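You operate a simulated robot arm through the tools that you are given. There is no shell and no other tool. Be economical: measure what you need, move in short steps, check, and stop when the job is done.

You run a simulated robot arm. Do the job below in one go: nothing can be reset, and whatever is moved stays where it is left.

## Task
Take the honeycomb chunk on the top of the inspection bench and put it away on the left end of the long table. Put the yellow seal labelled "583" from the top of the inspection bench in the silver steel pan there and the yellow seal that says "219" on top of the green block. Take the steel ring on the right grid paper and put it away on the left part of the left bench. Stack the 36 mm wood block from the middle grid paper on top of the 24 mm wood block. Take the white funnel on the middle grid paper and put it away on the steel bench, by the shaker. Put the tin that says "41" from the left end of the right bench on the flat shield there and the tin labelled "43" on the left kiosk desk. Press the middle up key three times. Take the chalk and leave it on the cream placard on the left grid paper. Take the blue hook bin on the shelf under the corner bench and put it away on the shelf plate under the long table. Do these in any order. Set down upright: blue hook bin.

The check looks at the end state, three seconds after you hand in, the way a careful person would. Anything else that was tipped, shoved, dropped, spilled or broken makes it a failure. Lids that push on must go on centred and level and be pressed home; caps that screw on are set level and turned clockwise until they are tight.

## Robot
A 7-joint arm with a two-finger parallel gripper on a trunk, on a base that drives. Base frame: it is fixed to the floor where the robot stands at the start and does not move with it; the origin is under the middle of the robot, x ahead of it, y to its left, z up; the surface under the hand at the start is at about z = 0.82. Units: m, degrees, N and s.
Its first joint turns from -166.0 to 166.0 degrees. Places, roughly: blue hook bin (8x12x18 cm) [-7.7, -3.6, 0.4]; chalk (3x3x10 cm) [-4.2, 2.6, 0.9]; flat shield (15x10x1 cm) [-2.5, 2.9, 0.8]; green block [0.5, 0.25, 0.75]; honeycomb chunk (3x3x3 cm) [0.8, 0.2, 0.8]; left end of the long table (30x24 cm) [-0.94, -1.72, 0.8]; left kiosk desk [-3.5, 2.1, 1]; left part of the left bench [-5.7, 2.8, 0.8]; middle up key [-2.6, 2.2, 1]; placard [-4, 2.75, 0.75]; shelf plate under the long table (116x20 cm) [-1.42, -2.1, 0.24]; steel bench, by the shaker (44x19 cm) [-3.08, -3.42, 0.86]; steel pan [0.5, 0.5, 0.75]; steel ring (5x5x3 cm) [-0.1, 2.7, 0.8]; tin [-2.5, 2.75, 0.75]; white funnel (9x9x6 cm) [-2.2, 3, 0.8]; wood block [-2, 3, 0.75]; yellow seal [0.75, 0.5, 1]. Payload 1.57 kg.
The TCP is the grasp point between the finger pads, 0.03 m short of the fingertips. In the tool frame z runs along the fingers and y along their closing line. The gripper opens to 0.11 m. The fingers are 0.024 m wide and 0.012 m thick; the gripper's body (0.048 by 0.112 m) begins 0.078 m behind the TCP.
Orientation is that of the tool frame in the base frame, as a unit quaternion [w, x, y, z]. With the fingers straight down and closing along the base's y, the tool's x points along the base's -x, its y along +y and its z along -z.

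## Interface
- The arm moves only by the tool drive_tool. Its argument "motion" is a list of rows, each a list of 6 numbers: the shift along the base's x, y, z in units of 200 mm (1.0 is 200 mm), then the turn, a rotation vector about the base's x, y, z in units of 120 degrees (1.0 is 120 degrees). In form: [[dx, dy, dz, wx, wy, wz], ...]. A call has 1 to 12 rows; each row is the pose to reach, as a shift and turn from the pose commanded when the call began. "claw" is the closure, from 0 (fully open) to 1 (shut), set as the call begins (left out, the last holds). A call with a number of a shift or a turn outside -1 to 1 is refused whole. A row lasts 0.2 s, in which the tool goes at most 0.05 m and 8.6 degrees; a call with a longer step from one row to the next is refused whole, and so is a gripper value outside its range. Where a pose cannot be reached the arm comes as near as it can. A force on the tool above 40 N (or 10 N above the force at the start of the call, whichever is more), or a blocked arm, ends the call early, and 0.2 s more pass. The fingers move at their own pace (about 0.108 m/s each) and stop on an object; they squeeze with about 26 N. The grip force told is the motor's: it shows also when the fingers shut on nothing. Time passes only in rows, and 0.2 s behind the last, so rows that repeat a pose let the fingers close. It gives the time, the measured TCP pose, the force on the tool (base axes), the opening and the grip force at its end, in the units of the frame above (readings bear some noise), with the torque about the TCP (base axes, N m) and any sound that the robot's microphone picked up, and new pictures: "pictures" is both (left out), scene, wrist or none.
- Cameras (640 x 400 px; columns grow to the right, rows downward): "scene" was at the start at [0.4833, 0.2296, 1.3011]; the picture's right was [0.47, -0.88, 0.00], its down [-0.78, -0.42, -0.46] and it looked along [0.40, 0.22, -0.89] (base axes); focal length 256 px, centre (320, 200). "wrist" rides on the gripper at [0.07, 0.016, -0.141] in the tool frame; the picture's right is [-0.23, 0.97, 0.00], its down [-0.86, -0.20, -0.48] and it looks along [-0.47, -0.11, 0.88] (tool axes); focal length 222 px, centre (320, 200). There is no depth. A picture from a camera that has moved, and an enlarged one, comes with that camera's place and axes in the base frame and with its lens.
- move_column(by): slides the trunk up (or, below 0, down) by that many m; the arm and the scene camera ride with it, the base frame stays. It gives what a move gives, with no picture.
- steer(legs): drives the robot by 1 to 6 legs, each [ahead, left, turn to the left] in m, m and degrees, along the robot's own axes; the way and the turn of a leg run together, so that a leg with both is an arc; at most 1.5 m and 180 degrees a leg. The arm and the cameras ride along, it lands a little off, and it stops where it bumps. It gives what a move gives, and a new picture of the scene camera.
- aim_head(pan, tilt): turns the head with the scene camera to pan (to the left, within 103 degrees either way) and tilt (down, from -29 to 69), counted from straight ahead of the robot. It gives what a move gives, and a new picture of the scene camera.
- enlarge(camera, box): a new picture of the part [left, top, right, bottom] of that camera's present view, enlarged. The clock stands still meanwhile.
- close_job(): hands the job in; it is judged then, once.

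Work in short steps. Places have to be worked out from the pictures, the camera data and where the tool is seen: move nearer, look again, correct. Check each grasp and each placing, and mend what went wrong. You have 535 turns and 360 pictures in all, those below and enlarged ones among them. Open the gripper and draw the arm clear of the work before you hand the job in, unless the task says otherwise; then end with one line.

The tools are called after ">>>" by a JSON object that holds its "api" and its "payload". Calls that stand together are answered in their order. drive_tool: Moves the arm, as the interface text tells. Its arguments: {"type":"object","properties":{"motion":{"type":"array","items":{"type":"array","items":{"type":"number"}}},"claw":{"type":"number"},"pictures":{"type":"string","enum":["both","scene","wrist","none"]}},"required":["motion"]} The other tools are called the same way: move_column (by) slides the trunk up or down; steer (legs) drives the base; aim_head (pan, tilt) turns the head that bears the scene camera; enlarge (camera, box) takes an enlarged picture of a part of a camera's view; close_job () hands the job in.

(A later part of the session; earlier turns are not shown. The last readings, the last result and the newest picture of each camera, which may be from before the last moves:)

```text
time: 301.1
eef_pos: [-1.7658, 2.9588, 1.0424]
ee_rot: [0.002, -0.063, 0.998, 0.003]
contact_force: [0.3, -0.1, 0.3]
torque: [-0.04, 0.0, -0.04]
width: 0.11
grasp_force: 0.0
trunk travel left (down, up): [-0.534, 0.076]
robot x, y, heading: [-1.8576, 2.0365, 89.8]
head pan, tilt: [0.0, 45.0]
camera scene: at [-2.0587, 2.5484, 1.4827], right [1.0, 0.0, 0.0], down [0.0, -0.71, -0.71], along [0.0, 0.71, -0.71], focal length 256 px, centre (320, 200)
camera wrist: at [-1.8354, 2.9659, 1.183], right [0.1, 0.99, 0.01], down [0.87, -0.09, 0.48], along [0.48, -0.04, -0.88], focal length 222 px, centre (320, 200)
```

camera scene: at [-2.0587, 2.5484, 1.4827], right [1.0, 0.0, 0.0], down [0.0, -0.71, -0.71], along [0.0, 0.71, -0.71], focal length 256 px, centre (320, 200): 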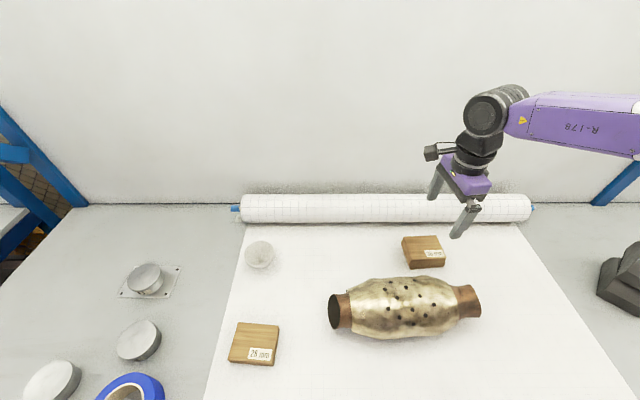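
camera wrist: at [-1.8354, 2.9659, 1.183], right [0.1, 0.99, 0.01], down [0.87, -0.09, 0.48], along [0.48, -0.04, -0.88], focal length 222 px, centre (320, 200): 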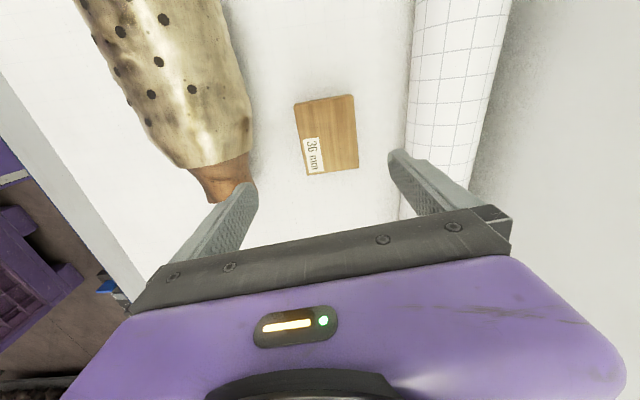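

The stack is neat. Next the UP key: I retract the arm and turn the wrist back.

>>> {"api": "drive_tool", "payload": {"motion": [[0, -0.1, 0.1, 0, 0, 0.065], [0, -0.2, 0.2, 0, 0, 0.13], [0, -0.3, 0.25, 0, 0, 0.195], [0, -0.4, 0.3, 0, 0, 0.26], [-0.05, -0.5, 0.3, 0, 0, 0.325], [-0.1, -0.6, 0.3, 0, 0, 0.39], [-0.15, -0.7, 0.3, 0, 0, 0.455], [-0.2, -0.8, 0.3, 0, 0, 0.52], [-0.25, -0.9, 0.3, 0, 0, 0.585], [-0.3, -1.0, 0.3, 0, 0, 0.65], [-0.4, -1.0, 0.3, 0, 0, 0.71]], "claw": 1, "pictures": "none"}}

>>> {"api": "steer", "payload": {"legs": [[-0.37, 0.05, 0], [0, 0, 88]]}}

```text
time: 303.5
eef_pos: [-1.8456, 2.7598, 1.0976]
ee_rot: [0.001, 0.723, -0.691, -0.003]
contact_force: [0.9, 0.7, -0.3]
torque: [0.02, 0.04, 0.02]
width: 0.0
grasp_force: 21.2
trunk travel left (down, up): [-0.534, 0.076]
robot x, y, heading: [-1.8601, 2.0447, 89.7]
head pan, tilt: [0.0, 45.0]
```

```text
time: 309.6
eef_pos: [-2.63, 1.6891, 1.0979]
ee_rot: [0.003, 1.0, 0.01, -0.002]
contact_force: [-0.4, 0.0, 0.3]
torque: [0.0, -0.02, 0.01]
width: 0.0001
grasp_force: 21.9
trunk travel left (down, up): [-0.534, 0.076]
robot x, y, heading: [-1.9097, 1.659, 178.7]
head pan, tilt: [0.0, 45.0]
camera scene: at [-2.4218, 1.4706, 1.4829], right [0.02, 1.0, 0.0], down [0.71, -0.02, -0.71], along [-0.71, 0.02, -0.71], focal length 256 px, centre (320, 200)
```

scene: 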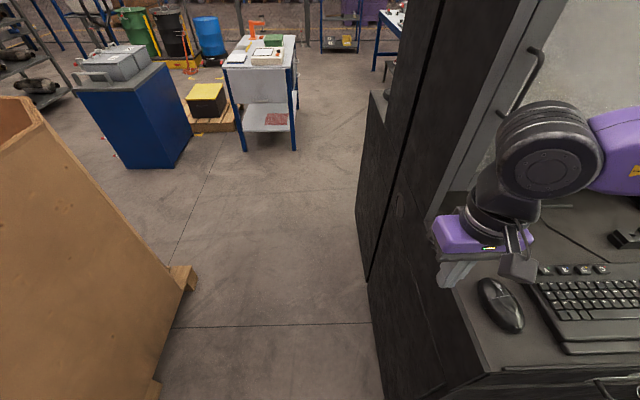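

Facing the kiosk now. I pan right to see the numpad.

>>> {"api": "aim_head", "payload": {"pan": -50, "tilt": 45}}

```text
time: 310.8
eef_pos: [-2.6291, 1.6889, 1.0968]
ee_rot: [0.004, 1.0, 0.01, -0.002]
contact_force: [-1.5, 0.3, -0.3]
torque: [0.0, -0.02, -0.04]
width: 0.0002
grasp_force: 21.6
trunk travel left (down, up): [-0.534, 0.076]
robot x, y, heading: [-1.9109, 1.6569, 178.6]
head pan, tilt: [-50.0, 45.0]
camera scene: at [-2.3913, 1.5322, 1.4829], right [0.78, 0.63, 0.0], down [0.44, -0.55, -0.71], along [-0.44, 0.55, -0.71], focal length 256 px, centre (320, 200)
```

scene: 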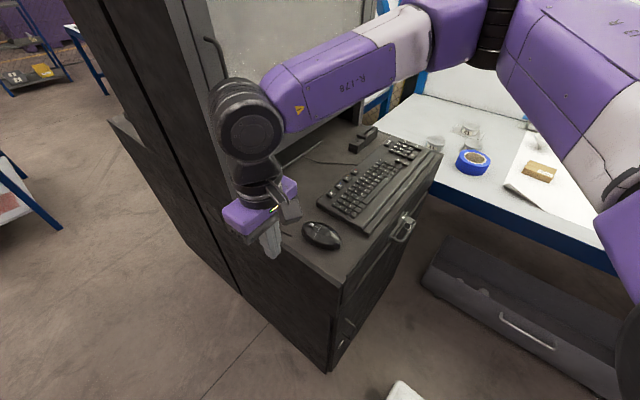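

>>> {"api": "enlarge", "payload": {"camera": "scene", "box": [330, 120, 450, 195]}}

```text
5.33 times, centred on (390, 158) of scene
camera zoom: at [-2.3913, 1.5322, 1.4829], right [0.78, 0.63, 0.0], down [0.44, -0.55, -0.71], along [-0.44, 0.55, -0.71], focal length 1368 px, centre (-53, 427)
```

zoom: 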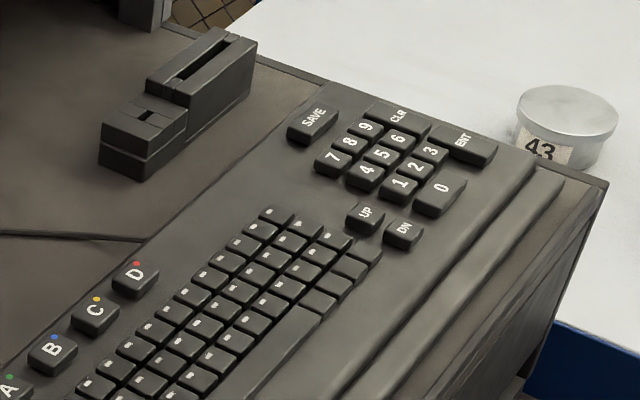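

The UP key is near (-2.61, 2.20), with DN next to it toward +x. I'll press with the fingers shut and tilted 30° so only an edge touches. First raise and tilt.

>>> {"api": "drive_tool", "payload": {"motion": [[0.1, 0, 0.2, 0, 0.06, 0], [0.2, 0, 0.4, 0, 0.12, 0], [0.3, 0.1, 0.6, 0, 0.185, 0], [0.3, 0.3, 0.7, 0, 0.25, 0], [0.3, 0.55, 0.7, 0, 0.25, 0], [0.3, 0.79, 0.7, 0, 0.25, 0], [0.3, 1.0, 0.7, 0, 0.25, 0]], "pictures": "none"}}

>>> {"api": "drive_tool", "payload": {"motion": [[0, 0.22, 0, 0, 0, 0], [0, 0.44, 0, 0, 0, 0], [0, 0.66, 0, 0, 0, 0], [0, 0.88, 0, 0, 0, 0], [0, 1.0, -0.1, 0, 0, 0], [0, 1.0, -0.1, 0, 0, 0]]}}

```text
time: 312.4
eef_pos: [-2.5696, 1.8914, 1.2392]
ee_rot: [0.001, 0.965, 0.011, -0.261]
contact_force: [0.1, -0.1, 0.4]
torque: [0.01, -0.03, 0.0]
width: 0.0
grasp_force: 21.3
out of reach, approached as far as the arm can: row 3, 4, 5
trunk travel left (down, up): [-0.534, 0.076]
robot x, y, heading: [-1.9084, 1.659, 178.8]
head pan, tilt: [-50.0, 45.0]
```

```text
time: 313.8
eef_pos: [-2.5681, 2.0206, 1.2401]
ee_rot: [0.0, 0.965, 0.009, -0.261]
contact_force: [-0.3, 0.1, -0.8]
torque: [-0.02, 0.02, -0.02]
width: 0.0001
grasp_force: 21.2
out of reach, approached as far as the arm can: row 4, 5, 6
trunk travel left (down, up): [-0.534, 0.076]
robot x, y, heading: [-1.912, 1.6574, 178.5]
head pan, tilt: [-50.0, 45.0]
camera scene: at [-2.3913, 1.5323, 1.4829], right [0.78, 0.63, 0.0], down [0.44, -0.55, -0.71], along [-0.44, 0.55, -0.71], focal length 256 px, centre (320, 200)
camera wrist: at [-2.4356, 2.0072, 1.3277], right [-0.18, -0.98, 0.11], down [-0.5, 0.19, 0.84], along [-0.85, 0.09, -0.52], focal length 222 px, centre (320, 200)
```

scene: 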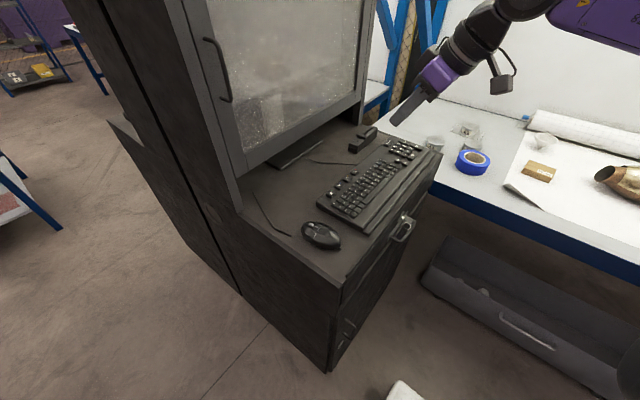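
wrist: 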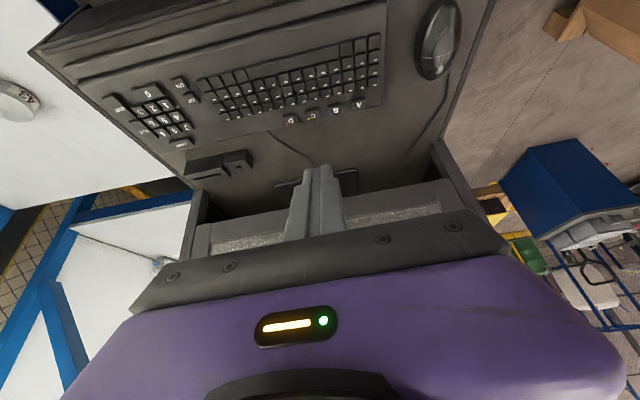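

Out of reach with that arm posture; I turn the base right 35° so the key is straight ahead.

>>> {"api": "steer", "payload": {"legs": [[0, 0, -35]]}}

```text
time: 315.9
eef_pos: [-2.2445, 2.3314, 1.2398]
ee_rot: [-0.077, 0.925, -0.278, -0.249]
contact_force: [0.0, -0.1, 0.2]
torque: [0.03, 0.02, 0.03]
width: 0.0
grasp_force: 21.5
trunk travel left (down, up): [-0.534, 0.076]
robot x, y, heading: [-1.9111, 1.6582, 144.0]
head pan, tilt: [-50.0, 45.0]
camera scene: at [-2.3775, 1.8298, 1.4829], right [1.0, 0.07, 0.0], down [0.05, -0.71, -0.71], along [-0.05, 0.71, -0.71], focal length 256 px, centre (320, 200)
```

scene: 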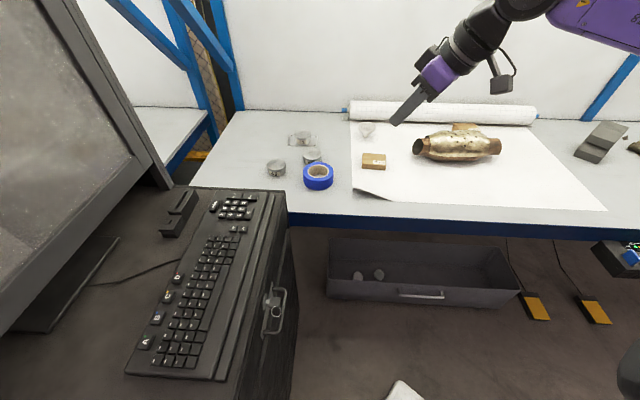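

>>> {"api": "enlarge", "payload": {"camera": "scene", "box": [190, 185, 290, 260]}}

```text
5.33 times, centred on (240, 222) of scene
camera zoom: at [-2.3775, 1.8298, 1.4829], right [1.0, 0.07, 0.0], down [0.05, -0.71, -0.71], along [-0.05, 0.71, -0.71], focal length 1368 px, centre (747, 80)
```

zoom: 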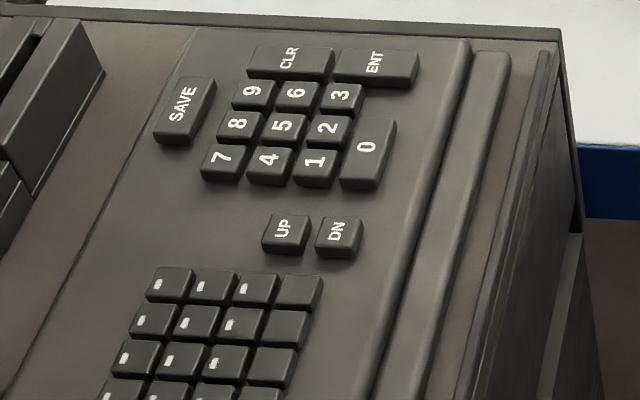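

Triangulating two views: UP key top ≈ (-2.615, 2.213, 0.988). I move over it while turning the tool back so its tilt points along -x.

>>> {"api": "drive_tool", "payload": {"motion": [[-0.2, -0.06, 0, 0, 0, 0.06], [-0.4, -0.12, 0, 0, 0, 0.12], [-0.6, -0.18, 0, 0, 0, 0.18], [-0.8, -0.24, 0, 0, 0, 0.24], [-0.95, -0.3, 0, 0, 0, 0.288]], "pictures": "none"}}

>>> {"api": "drive_tool", "payload": {"motion": [[-0.2, -0.07, -0.1, 0, 0, 0], [-0.4, -0.14, -0.2, 0, 0, 0], [-0.6, -0.2, -0.3, 0, 0, 0], [-0.8, -0.27, -0.4, 0, 0, 0], [-0.86, -0.29, -0.45, 0, 0, 0], [-0.86, -0.29, -0.45, 0, 0, 0]]}}

```text
time: 317.1
eef_pos: [-2.3635, 2.1862, 1.1629]
ee_rot: [-0.045, 0.965, -0.074, -0.248]
contact_force: [1.3, 0.4, 0.5]
torque: [0.0, 0.08, -0.04]
width: 0.0003
grasp_force: 21.8
out of reach, approached as far as the arm can: row 1, 2, 3, 4, 5
trunk travel left (down, up): [-0.534, 0.076]
robot x, y, heading: [-1.91, 1.6579, 143.8]
head pan, tilt: [-50.0, 45.0]
```

```text
time: 318.5
eef_pos: [-2.5429, 2.1227, 1.0727]
ee_rot: [-0.044, 0.964, -0.074, -0.251]
contact_force: [0.3, -0.5, 0.5]
torque: [0.01, -0.02, -0.04]
width: 0.0
grasp_force: 21.6
trunk travel left (down, up): [-0.534, 0.076]
robot x, y, heading: [-1.9096, 1.6606, 143.8]
head pan, tilt: [-50.0, 45.0]
camera scene: at [-2.3776, 1.8296, 1.4829], right [1.0, 0.07, 0.0], down [0.05, -0.71, -0.71], along [-0.05, 0.71, -0.71], focal length 256 px, centre (320, 200)
camera wrist: at [-2.4174, 2.0809, 1.1609], right [-0.36, -0.93, 0.07], down [-0.48, 0.24, 0.84], along [-0.8, 0.27, -0.53], focal length 222 px, centre (320, 200)
```

scene: 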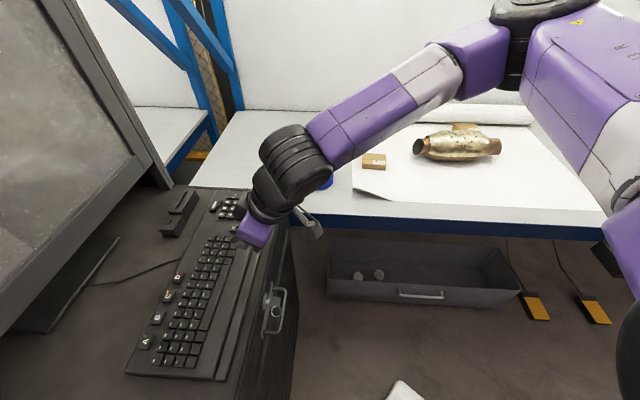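
wrist: 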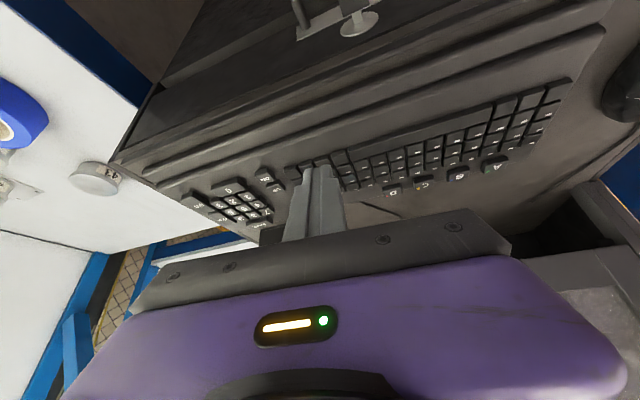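

>>> {"api": "enlarge", "payload": {"camera": "wrist", "box": [180, 140, 340, 240]}}

```text
4.00 times, centred on (260, 190) of wrist
camera zoom: at [-2.4174, 2.0809, 1.1609], right [-0.36, -0.93, 0.07], down [-0.48, 0.24, 0.84], along [-0.8, 0.27, -0.53], focal length 888 px, centre (560, 240)
```

zoom: 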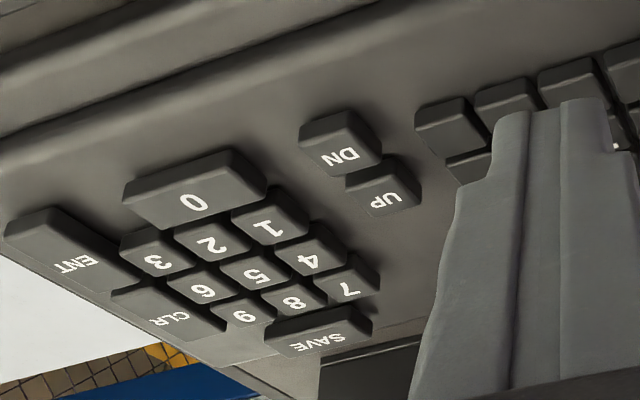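

UP key refined to about (-2.620, 2.211). I move so the finger edge is 3 cm above it and look again.

>>> {"api": "drive_tool", "payload": {"motion": [[-0.12, 0.14, 0, 0, 0, 0], [-0.24, 0.29, 0, 0, 0, 0], [-0.365, 0.43, -0.05, 0, 0, 0], [-0.365, 0.43, -0.115, 0, 0, 0], [-0.365, 0.43, -0.115, 0, 0, 0]], "pictures": "wrist"}}

>>> {"api": "enlarge", "payload": {"camera": "wrist", "box": [240, 100, 400, 200]}}

```text
time: 319.7
eef_pos: [-2.6143, 2.212, 1.0494]
ee_rot: [-0.043, 0.964, -0.075, -0.251]
contact_force: [0.6, 0.1, 0.6]
torque: [0.01, 0.01, -0.04]
width: 0.0
grasp_force: 21.2
trunk travel left (down, up): [-0.534, 0.076]
robot x, y, heading: [-1.9071, 1.662, 143.8]
head pan, tilt: [-50.0, 45.0]
camera wrist: at [-2.4883, 2.1693, 1.138], right [-0.36, -0.93, 0.07], down [-0.48, 0.24, 0.84], along [-0.8, 0.27, -0.53], focal length 222 px, centre (320, 200)
```

wrist: 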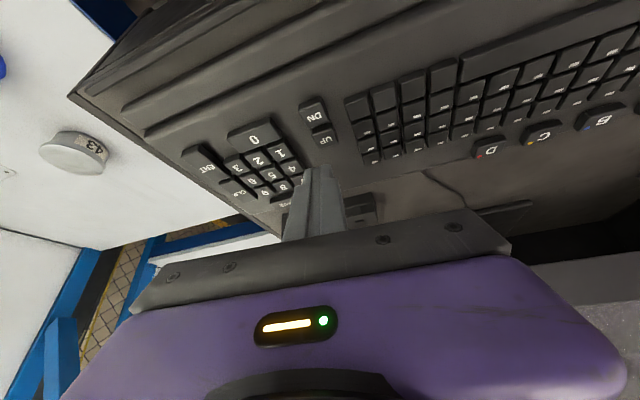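

```text
4.00 times, centred on (320, 150) of wrist
camera zoom: at [-2.4883, 2.1693, 1.138], right [-0.36, -0.93, 0.07], down [-0.48, 0.24, 0.84], along [-0.8, 0.27, -0.53], focal length 888 px, centre (320, 400)
```

zoom: 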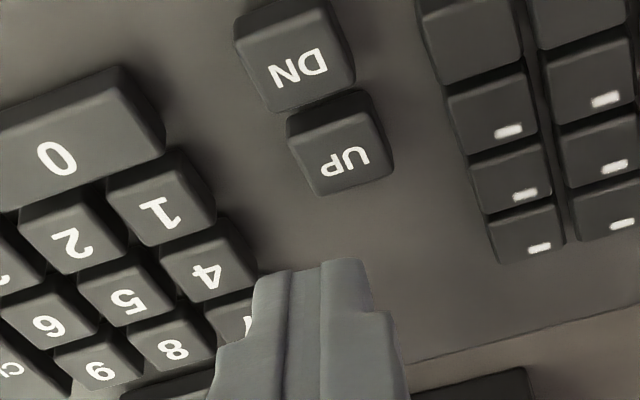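

The finger edge projection matches; key centre (-2.622, 2.206). I correct by (-4, -8) mm and lower to ~5 mm above the key.

>>> {"api": "drive_tool", "payload": {"motion": [[-0.022, -0.04, 0, 0, 0, 0], [-0.022, -0.04, -0.06, 0, 0, 0], [-0.022, -0.04, -0.11, 0, 0, 0], [-0.022, -0.04, -0.11, 0, 0, 0]], "pictures": "none"}}

>>> {"api": "enlarge", "payload": {"camera": "wrist", "box": [240, 110, 400, 210]}}

```text
time: 320.7
eef_pos: [-2.6189, 2.2011, 1.0268]
ee_rot: [-0.044, 0.964, -0.075, -0.25]
contact_force: [-1.3, 1.1, 1.3]
torque: [0.02, 0.05, 0.01]
width: 0.0001
grasp_force: 21.2
trunk travel left (down, up): [-0.534, 0.076]
robot x, y, heading: [-1.9115, 1.6584, 143.7]
head pan, tilt: [-50.0, 45.0]
heard: click
```

```text
4.00 times, centred on (320, 160) of wrist
camera zoom: at [-2.4935, 2.1593, 1.115], right [-0.36, -0.93, 0.07], down [-0.48, 0.24, 0.84], along [-0.8, 0.27, -0.53], focal length 888 px, centre (320, 360)
```

zoom: 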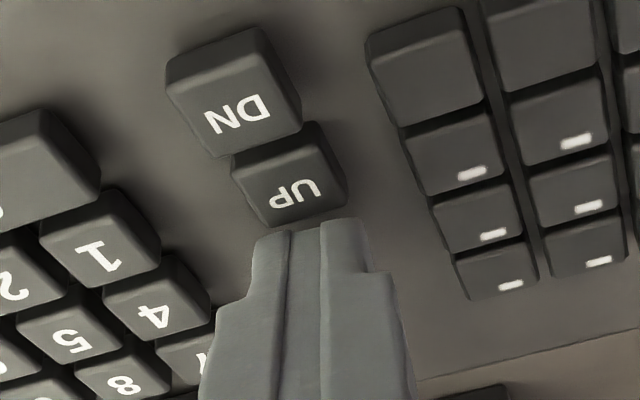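

A click was heard: the finger touched the UP key's far half (press 1). I lift 2.5 cm to release and listen.

>>> {"api": "drive_tool", "payload": {"motion": [[0, 0, 0.06, 0, 0, 0], [0.03, 0.005, 0.125, 0, 0, 0], [0.03, 0.005, 0.125, 0, 0, 0]], "pictures": "none"}}

>>> {"api": "enlarge", "payload": {"camera": "scene", "box": [0, 0, 320, 200]}}

```text
time: 321.5
eef_pos: [-2.6144, 2.2017, 1.0492]
ee_rot: [-0.044, 0.964, -0.075, -0.25]
contact_force: [0.0, 0.4, 1.1]
torque: [-0.01, 0.04, -0.01]
width: 0.0003
grasp_force: 21.0
trunk travel left (down, up): [-0.534, 0.076]
robot x, y, heading: [-1.9087, 1.6588, 143.9]
head pan, tilt: [-50.0, 45.0]
```

```text
2.00 times, centred on (160, 100) of scene
camera zoom: at [-2.3775, 1.8297, 1.4829], right [1.0, 0.07, 0.0], down [0.05, -0.71, -0.71], along [-0.05, 0.71, -0.71], focal length 513 px, centre (640, 400)
```

zoom: 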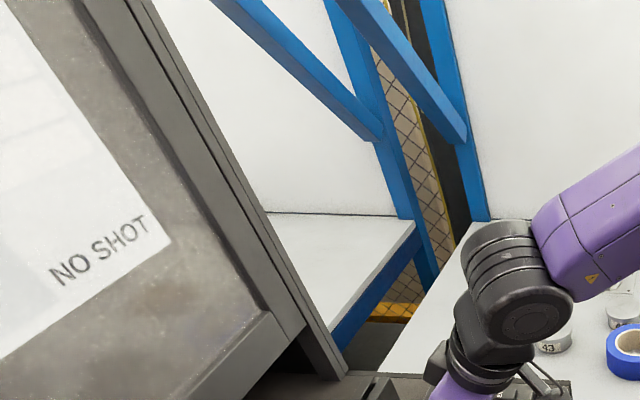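

The monitor now shows something ("NO SHOT"). I look at the screen.

>>> {"api": "aim_head", "payload": {"pan": 5, "tilt": 20}}

```text
time: 322.7
eef_pos: [-2.6145, 2.2024, 1.0495]
ee_rot: [-0.044, 0.964, -0.075, -0.25]
contact_force: [-0.1, 0.0, -0.1]
torque: [0.02, 0.0, -0.01]
width: 0.0001
grasp_force: 21.3
trunk travel left (down, up): [-0.534, 0.076]
robot x, y, heading: [-1.9103, 1.6583, 143.9]
head pan, tilt: [5.0, 20.0]
camera scene: at [-2.4516, 1.7967, 1.5216], right [0.52, 0.86, 0.0], down [0.29, -0.18, -0.94], along [-0.8, 0.49, -0.34], focal length 256 px, centre (320, 200)
```

scene: 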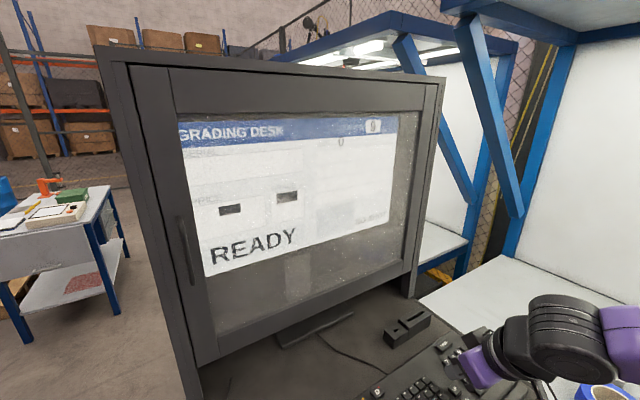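

>>> {"api": "enlarge", "payload": {"camera": "scene", "box": [160, 90, 420, 290]}}

```text
2.00 times, centred on (290, 190) of scene
camera zoom: at [-2.4516, 1.7967, 1.5216], right [0.52, 0.86, 0.0], down [0.29, -0.18, -0.94], along [-0.8, 0.49, -0.34], focal length 513 px, centre (380, 220)
```

zoom: 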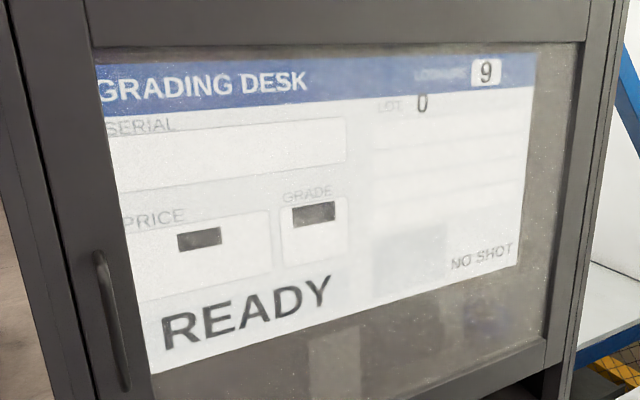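

I note the screen state (9, LOT 0, READY) and make the second press: descend ~25 mm gently.

>>> {"api": "drive_tool", "payload": {"motion": [[0, 0, -0.06, 0, 0, 0], [0, 0, -0.09, 0, 0, 0], [0, 0, -0.115, 0, 0, 0], [0, 0, -0.115, 0, 0, 0]], "pictures": "none"}}

>>> {"api": "enlarge", "payload": {"camera": "scene", "box": [160, 90, 420, 290]}}

```text
time: 323.7
eef_pos: [-2.6152, 2.2027, 1.028]
ee_rot: [-0.044, 0.964, -0.075, -0.253]
contact_force: [2.2, 0.7, 14.9]
torque: [-0.03, 0.0, -0.02]
width: 0.0002
grasp_force: 21.7
trunk travel left (down, up): [-0.534, 0.076]
robot x, y, heading: [-1.9077, 1.6567, 144.2]
head pan, tilt: [5.0, 20.0]
heard: click
```

```text
2.00 times, centred on (290, 190) of scene
camera zoom: at [-2.4511, 1.7964, 1.522], right [0.52, 0.86, 0.0], down [0.29, -0.18, -0.94], along [-0.81, 0.48, -0.34], focal length 513 px, centre (380, 220)
```

zoom: 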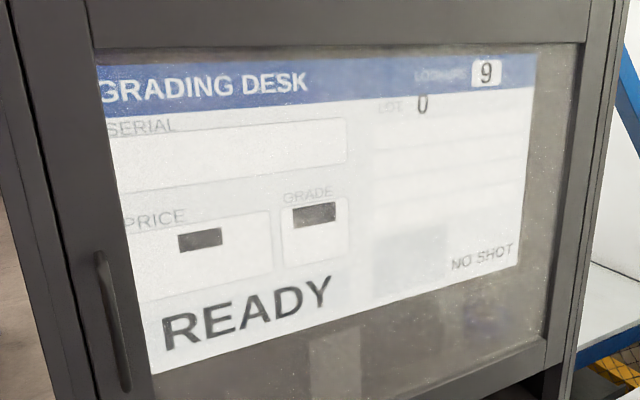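

Second click. Release, then third press.

>>> {"api": "drive_tool", "payload": {"motion": [[0, 0, 0.06, 0, 0, 0], [0, 0, 0.11, 0, 0, 0], [0, 0, 0.11, 0, 0, 0]], "pictures": "none"}}

>>> {"api": "drive_tool", "payload": {"motion": [[0, 0, -0.06, 0, 0, 0], [0, 0, -0.09, 0, 0, 0], [0, 0, -0.115, 0, 0, 0], [0, 0, -0.115, 0, 0, 0]], "pictures": "none"}}

>>> {"api": "drive_tool", "payload": {"motion": [[0, 0, 0.06, 0, 0, 0], [0, 0, 0.12, 0, 0, 0], [0, 0, 0.12, 0, 0, 0]], "pictures": "none"}}

>>> {"api": "enlarge", "payload": {"camera": "scene", "box": [160, 90, 420, 290]}}

```text
time: 324.5
eef_pos: [-2.6148, 2.2019, 1.0485]
ee_rot: [-0.043, 0.964, -0.074, -0.25]
contact_force: [-0.1, 0.4, -0.7]
torque: [0.01, -0.02, 0.02]
width: 0.0
grasp_force: 21.4
trunk travel left (down, up): [-0.534, 0.076]
robot x, y, heading: [-1.9071, 1.6542, 143.6]
head pan, tilt: [5.0, 20.0]
```

```text
time: 325.5
eef_pos: [-2.6144, 2.202, 1.0276]
ee_rot: [-0.045, 0.964, -0.075, -0.252]
contact_force: [4.1, 1.3, 19.5]
torque: [0.08, -0.05, 0.06]
width: 0.0001
grasp_force: 21.4
trunk travel left (down, up): [-0.534, 0.076]
robot x, y, heading: [-1.9086, 1.66, 144.0]
head pan, tilt: [5.0, 20.0]
heard: click
```

```text
time: 326.3
eef_pos: [-2.613, 2.2017, 1.0503]
ee_rot: [-0.044, 0.964, -0.075, -0.25]
contact_force: [-0.1, -0.8, 0.5]
torque: [-0.01, 0.01, -0.03]
width: 0.0001
grasp_force: 21.3
trunk travel left (down, up): [-0.534, 0.076]
robot x, y, heading: [-1.9089, 1.6605, 143.9]
head pan, tilt: [5.0, 20.0]
```

```text
2.00 times, centred on (290, 190) of scene
camera zoom: at [-2.4517, 1.7966, 1.5216], right [0.52, 0.86, 0.0], down [0.29, -0.18, -0.94], along [-0.81, 0.48, -0.34], focal length 513 px, centre (380, 220)
```

zoom: 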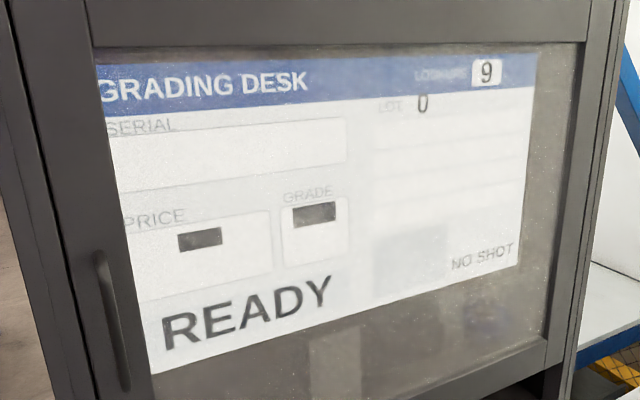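

Three clicks heard. Now I lift away and straighten the tool to point down.

>>> {"api": "drive_tool", "payload": {"motion": [[0.05, 0, 0.2, 0, 0, 0], [0.15, -0.05, 0.4, 0, 0, 0], [0.25, -0.1, 0.55, -0.023, -0.044, -0.044], [0.35, -0.15, 0.6, -0.046, -0.087, -0.088], [0.45, -0.25, 0.6, -0.07, -0.131, -0.132], [0.55, -0.35, 0.6, -0.093, -0.174, -0.176], [0.6, -0.45, 0.6, -0.116, -0.218, -0.22], [0.6, -0.45, 0.6, -0.116, -0.218, -0.22]], "pictures": "none"}}

>>> {"api": "steer", "payload": {"legs": [[0, 0, -54], [0, 0.25, 0]]}}

```text
time: 328.1
eef_pos: [-2.4926, 2.1117, 1.1675]
ee_rot: [0.001, 0.951, -0.309, 0.0]
contact_force: [-0.3, -0.6, -0.3]
torque: [-0.01, 0.0, 0.01]
width: 0.0001
grasp_force: 21.5
trunk travel left (down, up): [-0.534, 0.076]
robot x, y, heading: [-1.9076, 1.6569, 143.7]
head pan, tilt: [5.0, 20.0]
```

```text
time: 332.4
eef_pos: [-2.1472, 2.3964, 1.1686]
ee_rot: [0.0, 0.71, -0.704, -0.002]
contact_force: [0.2, -0.2, 0.6]
torque: [-0.01, -0.01, 0.01]
width: 0.0001
grasp_force: 21.6
trunk travel left (down, up): [-0.534, 0.076]
robot x, y, heading: [-2.1653, 1.6549, 90.7]
head pan, tilt: [5.0, 20.0]
camera scene: at [-2.3777, 2.1759, 1.5216], right [1.0, 0.09, 0.0], down [0.03, -0.34, -0.94], along [-0.09, 0.94, -0.34], focal length 256 px, centre (320, 200)
```

scene: 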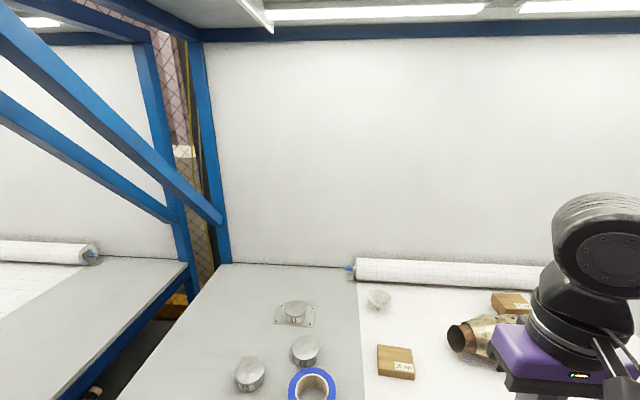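

Advance to the bench, with the head tilted down.

>>> {"api": "steer", "payload": {"legs": [[0.28, 0.0, 0]]}}

>>> {"api": "drive_tool", "payload": {"motion": [[-0.22, 0, 0, 0, 0, 0], [-0.44, 0, 0, 0, 0, 0], [-0.66, 0, -0.05, 0, 0, 0], [-0.88, 0, -0.1, 0, 0, 0], [-1.0, 0, -0.2, 0, 0, 0]], "claw": 0, "pictures": "none"}}

>>> {"api": "drive_tool", "payload": {"motion": [[-0.22, 0, 0, 0, 0, 0], [-0.44, 0, -0.05, 0, 0, 0], [-0.66, 0, -0.1, 0, 0, 0], [-0.88, 0, -0.15, 0, 0, 0], [-1.0, 0, -0.2, 0, 0, 0]], "pictures": "wrist"}}

```text
time: 334.4
eef_pos: [-2.1497, 2.68, 1.1698]
ee_rot: [0.001, 0.71, -0.704, -0.001]
contact_force: [0.1, -1.3, 0.8]
torque: [0.01, 0.02, 0.0]
width: 0.0
grasp_force: 21.1
trunk travel left (down, up): [-0.534, 0.076]
robot x, y, heading: [-2.1692, 1.942, 90.3]
head pan, tilt: [5.0, 20.0]
camera scene: at [-2.3796, 2.4595, 1.5217], right [1.0, 0.09, 0.0], down [0.03, -0.34, -0.94], along [-0.09, 0.94, -0.34], focal length 256 px, centre (320, 200)
```

scene: 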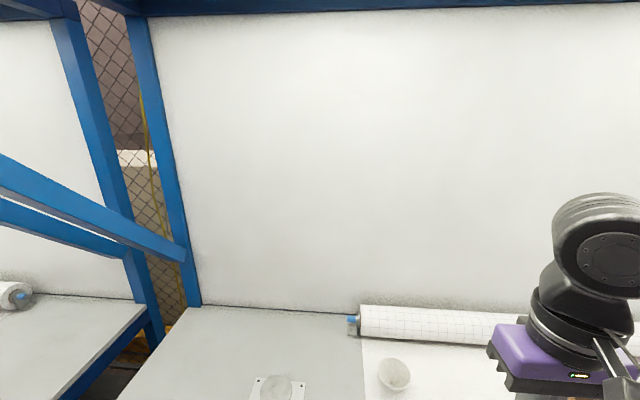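

```text
time: 335.6
eef_pos: [-2.3503, 2.6809, 1.1278]
ee_rot: [0.0, 0.71, -0.704, -0.002]
contact_force: [1.0, -0.9, 0.1]
torque: [0.01, 0.01, 0.01]
width: 0.11
grasp_force: 0.0
trunk travel left (down, up): [-0.534, 0.076]
robot x, y, heading: [-2.1699, 1.9408, 90.4]
head pan, tilt: [5.0, 20.0]
```

```text
time: 336.8
eef_pos: [-2.5484, 2.6801, 1.088]
ee_rot: [-0.001, 0.71, -0.704, -0.001]
contact_force: [0.3, -1.2, 0.6]
torque: [-0.04, 0.02, 0.01]
width: 0.1101
grasp_force: 0.0
trunk travel left (down, up): [-0.534, 0.076]
robot x, y, heading: [-2.1707, 1.9418, 90.6]
head pan, tilt: [5.0, 20.0]
camera wrist: at [-2.5642, 2.6099, 1.2302], right [-0.98, 0.22, 0.0], down [0.19, 0.86, 0.48], along [0.1, 0.47, -0.88], focal length 222 px, centre (320, 200)
```

wrist: 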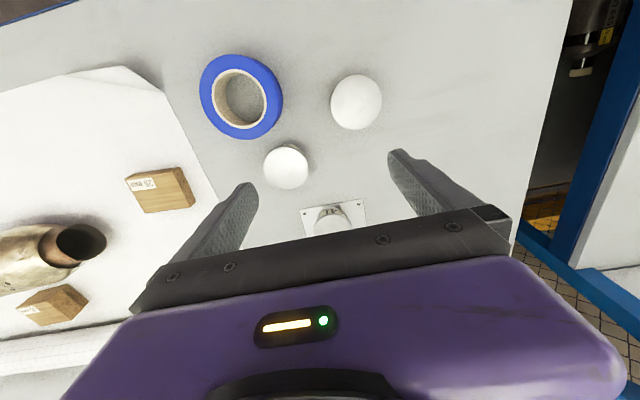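

Tin 43 at (-2.614, 2.655). Move over it and descend.

>>> {"api": "drive_tool", "payload": {"motion": [[-0.17, -0.06, 0, 0, 0, 0], [-0.33, -0.125, -0.1, 0, 0, 0], [-0.33, -0.125, -0.3, 0, 0, 0], [-0.33, -0.125, -0.5, 0, 0, 0], [-0.33, -0.125, -0.72, 0, 0, 0], [-0.33, -0.125, -0.72, 0, 0, 0]], "pictures": "wrist"}}

```text
time: 338.1
eef_pos: [-2.6121, 2.654, 0.94]
ee_rot: [0.0, 0.71, -0.704, -0.001]
contact_force: [-0.3, 0.1, -0.2]
torque: [-0.02, 0.0, -0.04]
width: 0.1099
grasp_force: 0.1
trunk travel left (down, up): [-0.534, 0.076]
robot x, y, heading: [-2.168, 1.9444, 90.5]
head pan, tilt: [5.0, 20.0]
camera wrist: at [-2.6271, 2.5842, 1.0821], right [-0.98, 0.22, 0.0], down [0.19, 0.86, 0.48], along [0.1, 0.47, -0.88], focal length 222 px, centre (320, 200)
```

wrist: 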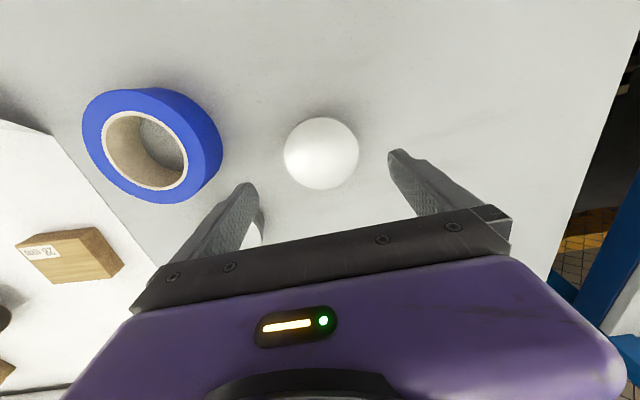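

>>> {"api": "drive_tool", "payload": {"motion": [[0, 0, -0.2, 0, 0, 0], [0, 0, -0.4, 0, 0, 0], [0, 0, -0.465, 0, 0, 0], [0, 0, -0.465, 0, 0, 0]], "pictures": "none"}}

>>> {"api": "drive_tool", "payload": {"motion": [[0, 0, 0, 0, 0, 0], [0, 0, 0, 0, 0, 0], [0, 0, 0, 0, 0, 0]], "claw": 1, "pictures": "none"}}

```text
time: 339.1
eef_pos: [-2.6147, 2.6538, 0.8492]
ee_rot: [-0.001, 0.71, -0.704, 0.0]
contact_force: [-0.2, -0.2, 0.2]
torque: [0.02, 0.0, 0.02]
width: 0.1099
grasp_force: 0.1
trunk travel left (down, up): [-0.534, 0.076]
robot x, y, heading: [-2.1699, 1.939, 90.2]
head pan, tilt: [5.0, 20.0]
```

```text
time: 339.9
eef_pos: [-2.6144, 2.6529, 0.8506]
ee_rot: [-0.001, 0.71, -0.704, 0.0]
contact_force: [0.0, 1.0, -0.2]
torque: [0.01, 0.01, 0.0]
width: 0.0788
grasp_force: 26.1
trunk travel left (down, up): [-0.534, 0.076]
robot x, y, heading: [-2.1663, 1.9401, 90.2]
head pan, tilt: [5.0, 20.0]
```

Held (79 mm). Lift and bring it in front of the robot.

>>> {"api": "drive_tool", "payload": {"motion": [[0, 0, 0.24, 0, 0, 0], [0, 0, 0.48, 0, 0, 0], [0, 0, 0.72, 0, 0, 0], [0, 0, 0.95, 0, 0, 0], [0.2, 0, 1.0, 0, 0, 0], [0.42, 0, 1.0, 0, 0, 0], [0.64, 0, 1.0, 0, 0, 0], [0.86, 0, 1.0, 0, 0, 0], [1.0, -0.05, 1.0, 0, 0, 0]], "pictures": "wrist"}}

>>> {"api": "drive_tool", "payload": {"motion": [[0.2, 0, 0.1, 0, 0, 0], [0.42, 0, 0.2, 0, 0, 0], [0.64, 0, 0.3, 0, 0, 0], [0.86, 0, 0.4, 0, 0, 0], [1.0, 0.05, 0.5, 0, 0, 0]], "pictures": "none"}}

```text
time: 341.9
eef_pos: [-2.4166, 2.6454, 1.0491]
ee_rot: [0.0, 0.71, -0.704, -0.002]
contact_force: [-0.1, -0.1, -0.6]
torque: [-0.02, -0.01, -0.06]
width: 0.0787
grasp_force: 26.2
trunk travel left (down, up): [-0.534, 0.076]
robot x, y, heading: [-2.173, 1.9433, 90.5]
head pan, tilt: [5.0, 20.0]
camera wrist: at [-2.4303, 2.5753, 1.1918], right [-0.98, 0.22, 0.0], down [0.19, 0.86, 0.48], along [0.1, 0.47, -0.88], focal length 222 px, centre (320, 200)
```

wrist: 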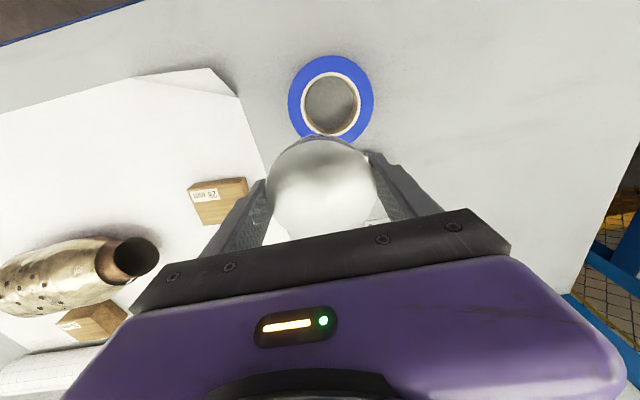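

```text
time: 343.1
eef_pos: [-2.2154, 2.6563, 1.1512]
ee_rot: [-0.001, 0.71, -0.704, -0.001]
contact_force: [-0.8, -0.5, -1.0]
torque: [-0.01, -0.02, -0.02]
width: 0.0789
grasp_force: 25.7
trunk travel left (down, up): [-0.534, 0.076]
robot x, y, heading: [-2.1648, 1.943, 90.4]
head pan, tilt: [5.0, 20.0]
```

Now drive the same way around to the left kiosk with tin 43: back, right, turn to face west.

>>> {"api": "steer", "payload": {"legs": [[-0.28, 0, 0], [0, -0.32, 0], [0, 0, 88], [0, 0.2, 0], [0.45, 0, 0], [0, 0.17, 0]]}}

```text
time: 353.8
eef_pos: [-2.9478, 1.4615, 1.1508]
ee_rot: [0.001, 1.0, -0.027, 0.004]
contact_force: [0.2, 0.3, -1.2]
torque: [0.03, 0.05, 0.03]
width: 0.0789
grasp_force: 25.7
trunk travel left (down, up): [-0.534, 0.076]
robot x, y, heading: [-2.2455, 1.4674, 177.8]
head pan, tilt: [5.0, 20.0]
stopped in leg 5: the robot was blocked; the commanded pose is now the measured one
camera scene: at [-2.7633, 1.2746, 1.5249], right [-0.05, 1.0, 0.01], down [0.34, 0.02, -0.94], along [-0.94, -0.05, -0.34], focal length 256 px, centre (320, 200)
```

scene: 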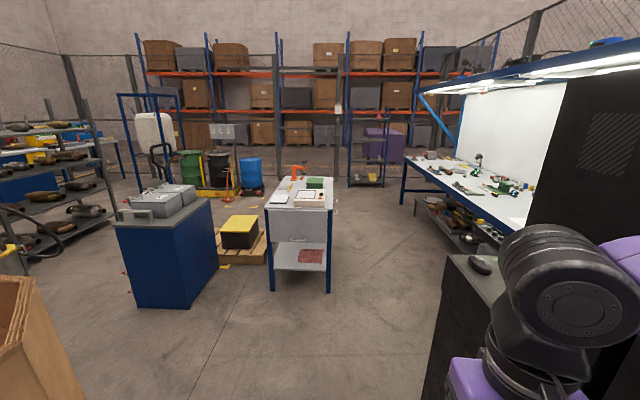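

Blocked slightly by the kiosk corner on the right; sidestep left and go on.

>>> {"api": "steer", "payload": {"legs": [[0, 0.2, 1]]}}

>>> {"api": "steer", "payload": {"legs": [[1.4, 0, 0], [0.42, 0, 0]]}}

```text
time: 355.4
eef_pos: [-2.964, 1.2523, 1.1457]
ee_rot: [0.003, 1.0, -0.017, 0.006]
contact_force: [0.8, -0.2, -1.4]
torque: [0.0, -0.02, 0.01]
width: 0.0787
grasp_force: 25.9
trunk travel left (down, up): [-0.534, 0.076]
robot x, y, heading: [-2.2559, 1.2726, 179.2]
head pan, tilt: [5.0, 20.0]
camera scene: at [-2.7767, 1.0718, 1.5216], right [-0.07, 1.0, 0.0], down [0.34, 0.02, -0.94], along [-0.94, -0.07, -0.34], focal length 256 px, centre (320, 200)
```

scene: 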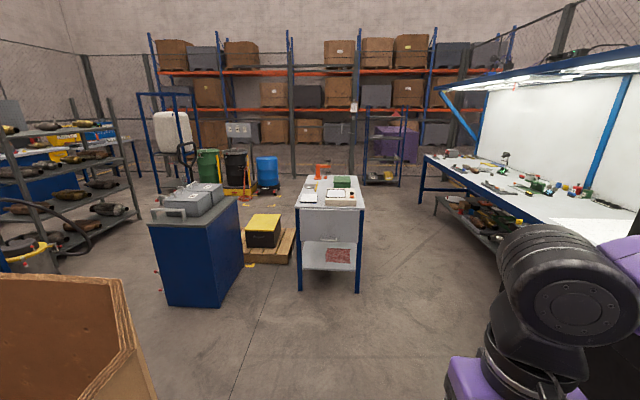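

```text
time: 364.5
eef_pos: [-4.7766, 1.3486, 1.1442]
ee_rot: [0.003, 0.999, -0.036, 0.006]
contact_force: [-0.7, -0.3, -0.7]
torque: [-0.01, 0.0, 0.02]
width: 0.0783
grasp_force: 25.9
trunk travel left (down, up): [-0.534, 0.076]
robot x, y, heading: [-4.0719, 1.342, 177.0]
head pan, tilt: [5.0, 20.0]
camera scene: at [-4.5975, 1.1615, 1.5216], right [-0.04, 1.0, 0.0], down [0.34, 0.01, -0.94], along [-0.94, -0.03, -0.34], focal length 256 px, centre (320, 200)
```

scene: 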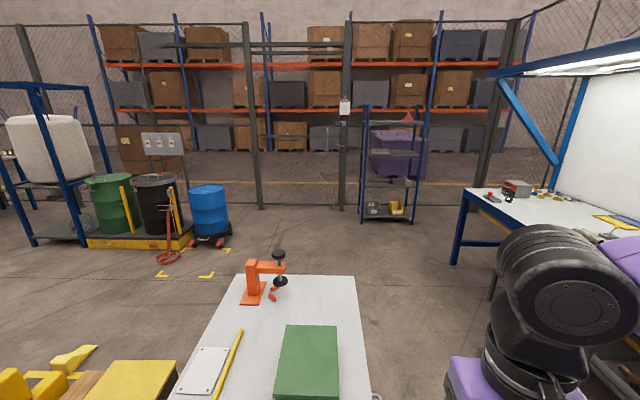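

Turn to face the bench, then advance beside the left kiosk.

>>> {"api": "steer", "payload": {"legs": [[0, 0, -87], [0.3, 0.22, 0], [0.2, 0.0, 0]]}}

>>> {"api": "aim_head", "payload": {"pan": -65, "tilt": 35}}

```text
time: 371.7
eef_pos: [-4.3422, 2.546, 1.1462]
ee_rot: [0.007, 0.707, -0.707, 0.003]
contact_force: [0.0, -0.5, -1.4]
torque: [-0.03, -0.03, 0.0]
width: 0.078
grasp_force: 26.0
trunk travel left (down, up): [-0.534, 0.076]
robot x, y, heading: [-4.2983, 1.8377, 90.9]
head pan, tilt: [5.0, 20.0]
camera scene: at [-4.5142, 2.3541, 1.5217], right [0.99, 0.11, 0.0], down [0.04, -0.34, -0.94], along [-0.1, 0.93, -0.34], focal length 256 px, centre (320, 200)
```

scene: 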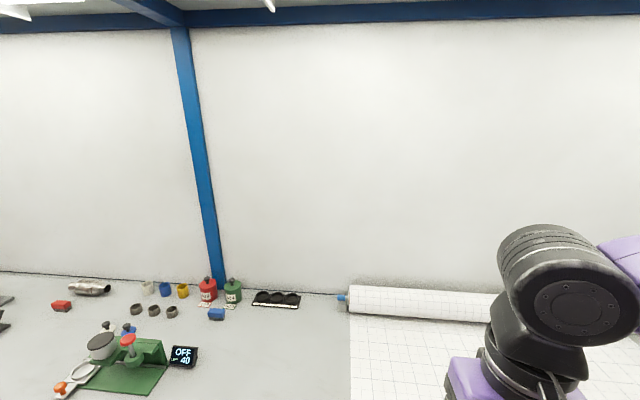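

```text
time: 373.1
eef_pos: [-4.3413, 2.5481, 1.1456]
ee_rot: [-0.007, -0.707, 0.707, -0.003]
contact_force: [0.2, 0.6, -0.4]
torque: [-0.01, 0.0, -0.01]
width: 0.0783
grasp_force: 25.8
trunk travel left (down, up): [-0.534, 0.076]
robot x, y, heading: [-4.3014, 1.8392, 91.0]
head pan, tilt: [-65.0, 35.0]
camera scene: at [-4.4252, 2.3004, 1.4978], right [0.44, -0.9, 0.0], down [-0.52, -0.25, -0.82], along [0.74, 0.36, -0.57], focal length 256 px, centre (320, 200)
```

scene: 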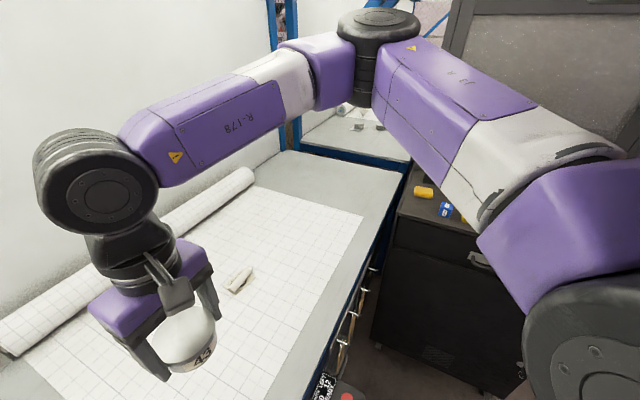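

The desk is visible, with a yellow and a blue item on it. To keep the elbow clear of the monitor I extend the arm and stand further west before turning toward the desk.

>>> {"api": "drive_tool", "payload": {"motion": [[0, 0.22, 0, 0, 0, 0], [0, 0.44, 0, 0, 0, 0], [0, 0.66, 0.02, 0, 0, 0], [0, 0.85, 0.05, 0, 0, 0]], "pictures": "none"}}

>>> {"api": "steer", "payload": {"legs": [[0.05, 0.22, 0], [0, 0, -40]]}}

```text
time: 374.1
eef_pos: [-4.3394, 2.7177, 1.1526]
ee_rot: [-0.007, -0.706, 0.708, -0.004]
contact_force: [0.5, 0.7, 0.0]
torque: [0.0, 0.0, 0.05]
width: 0.0779
grasp_force: 26.2
trunk travel left (down, up): [-0.534, 0.076]
robot x, y, heading: [-4.2954, 1.8402, 90.8]
head pan, tilt: [-65.0, 35.0]
```

```text
time: 377.7
eef_pos: [-3.974, 2.5804, 1.1545]
ee_rot: [-0.007, -0.415, 0.91, 0.0]
contact_force: [-0.3, 0.1, -0.8]
torque: [0.02, 0.05, -0.04]
width: 0.078
grasp_force: 26.3
trunk travel left (down, up): [-0.534, 0.076]
robot x, y, heading: [-4.5194, 1.888, 50.1]
head pan, tilt: [-65.0, 35.0]
camera scene: at [-4.3108, 2.32, 1.4977], right [-0.26, -0.97, 0.0], down [-0.55, 0.15, -0.82], along [0.79, -0.21, -0.57], focal length 256 px, centre (320, 200)
```

scene: 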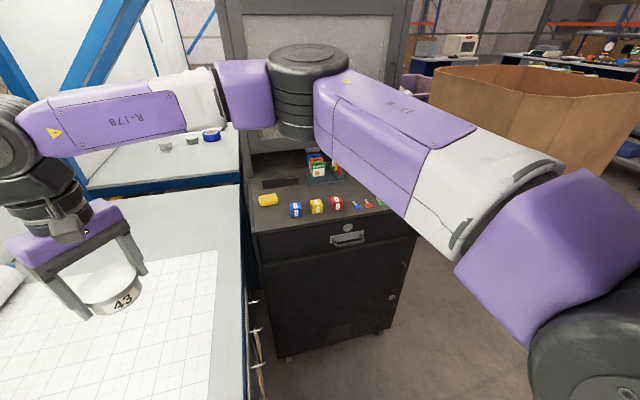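

>>> {"api": "enlarge", "payload": {"camera": "scene", "box": [230, 140, 430, 260]}}

```text
3.20 times, centred on (330, 200) of scene
camera zoom: at [-4.3108, 2.32, 1.4977], right [-0.26, -0.97, 0.0], down [-0.55, 0.15, -0.82], along [0.79, -0.21, -0.57], focal length 821 px, centre (288, 200)
```

zoom: 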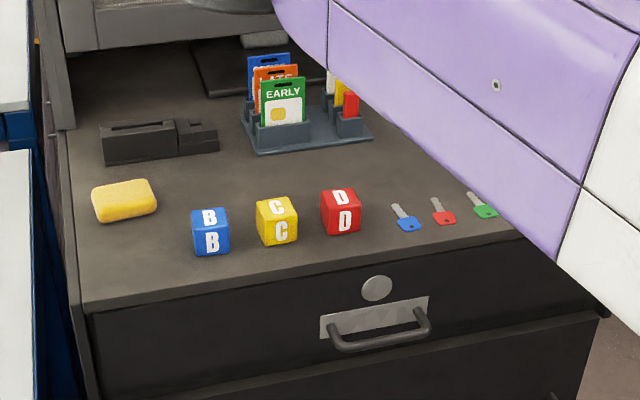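

Free spots on the desk are limited; I turn further so the hand hovers over the desk and use the wrist camera.

>>> {"api": "steer", "payload": {"legs": [[0, 0, -30]]}}

>>> {"api": "enlarge", "payload": {"camera": "wrist", "box": [0, 0, 640, 400]}}

```text
time: 379.6
eef_pos: [-3.7028, 2.2227, 1.1523]
ee_rot: [-0.007, -0.172, 0.985, 0.002]
contact_force: [-0.4, 0.4, -0.4]
torque: [0.0, 0.02, 0.02]
width: 0.0781
grasp_force: 26.3
trunk travel left (down, up): [-0.534, 0.076]
robot x, y, heading: [-4.5164, 1.8884, 20.7]
head pan, tilt: [-65.0, 35.0]
camera scene: at [-4.1244, 2.1635, 1.4977], right [-0.7, -0.72, 0.0], down [-0.41, 0.4, -0.82], along [0.59, -0.57, -0.57], focal length 256 px, centre (320, 200)
```

scene: 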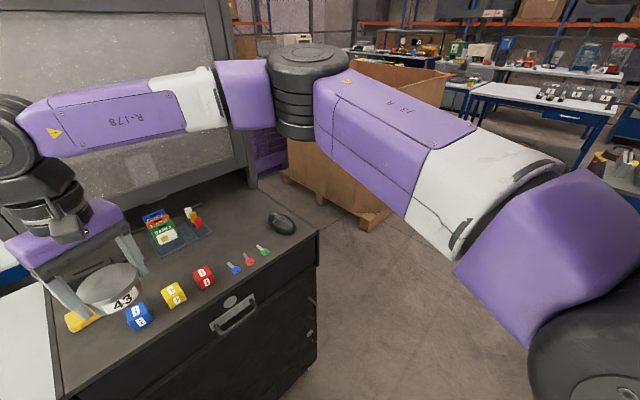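

```text
1.00 times, centred on (320, 200) of wrist (not enlarged: the box is as wide or as high as the picture)
camera zoom: at [-3.7711, 2.2155, 1.2971], right [-0.11, 0.99, 0.0], down [0.88, 0.1, 0.46], along [0.46, 0.05, -0.89], focal length 222 px, centre (320, 200)
```

zoom: 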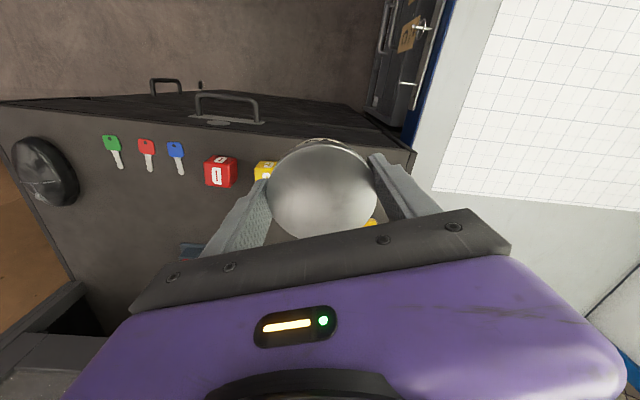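

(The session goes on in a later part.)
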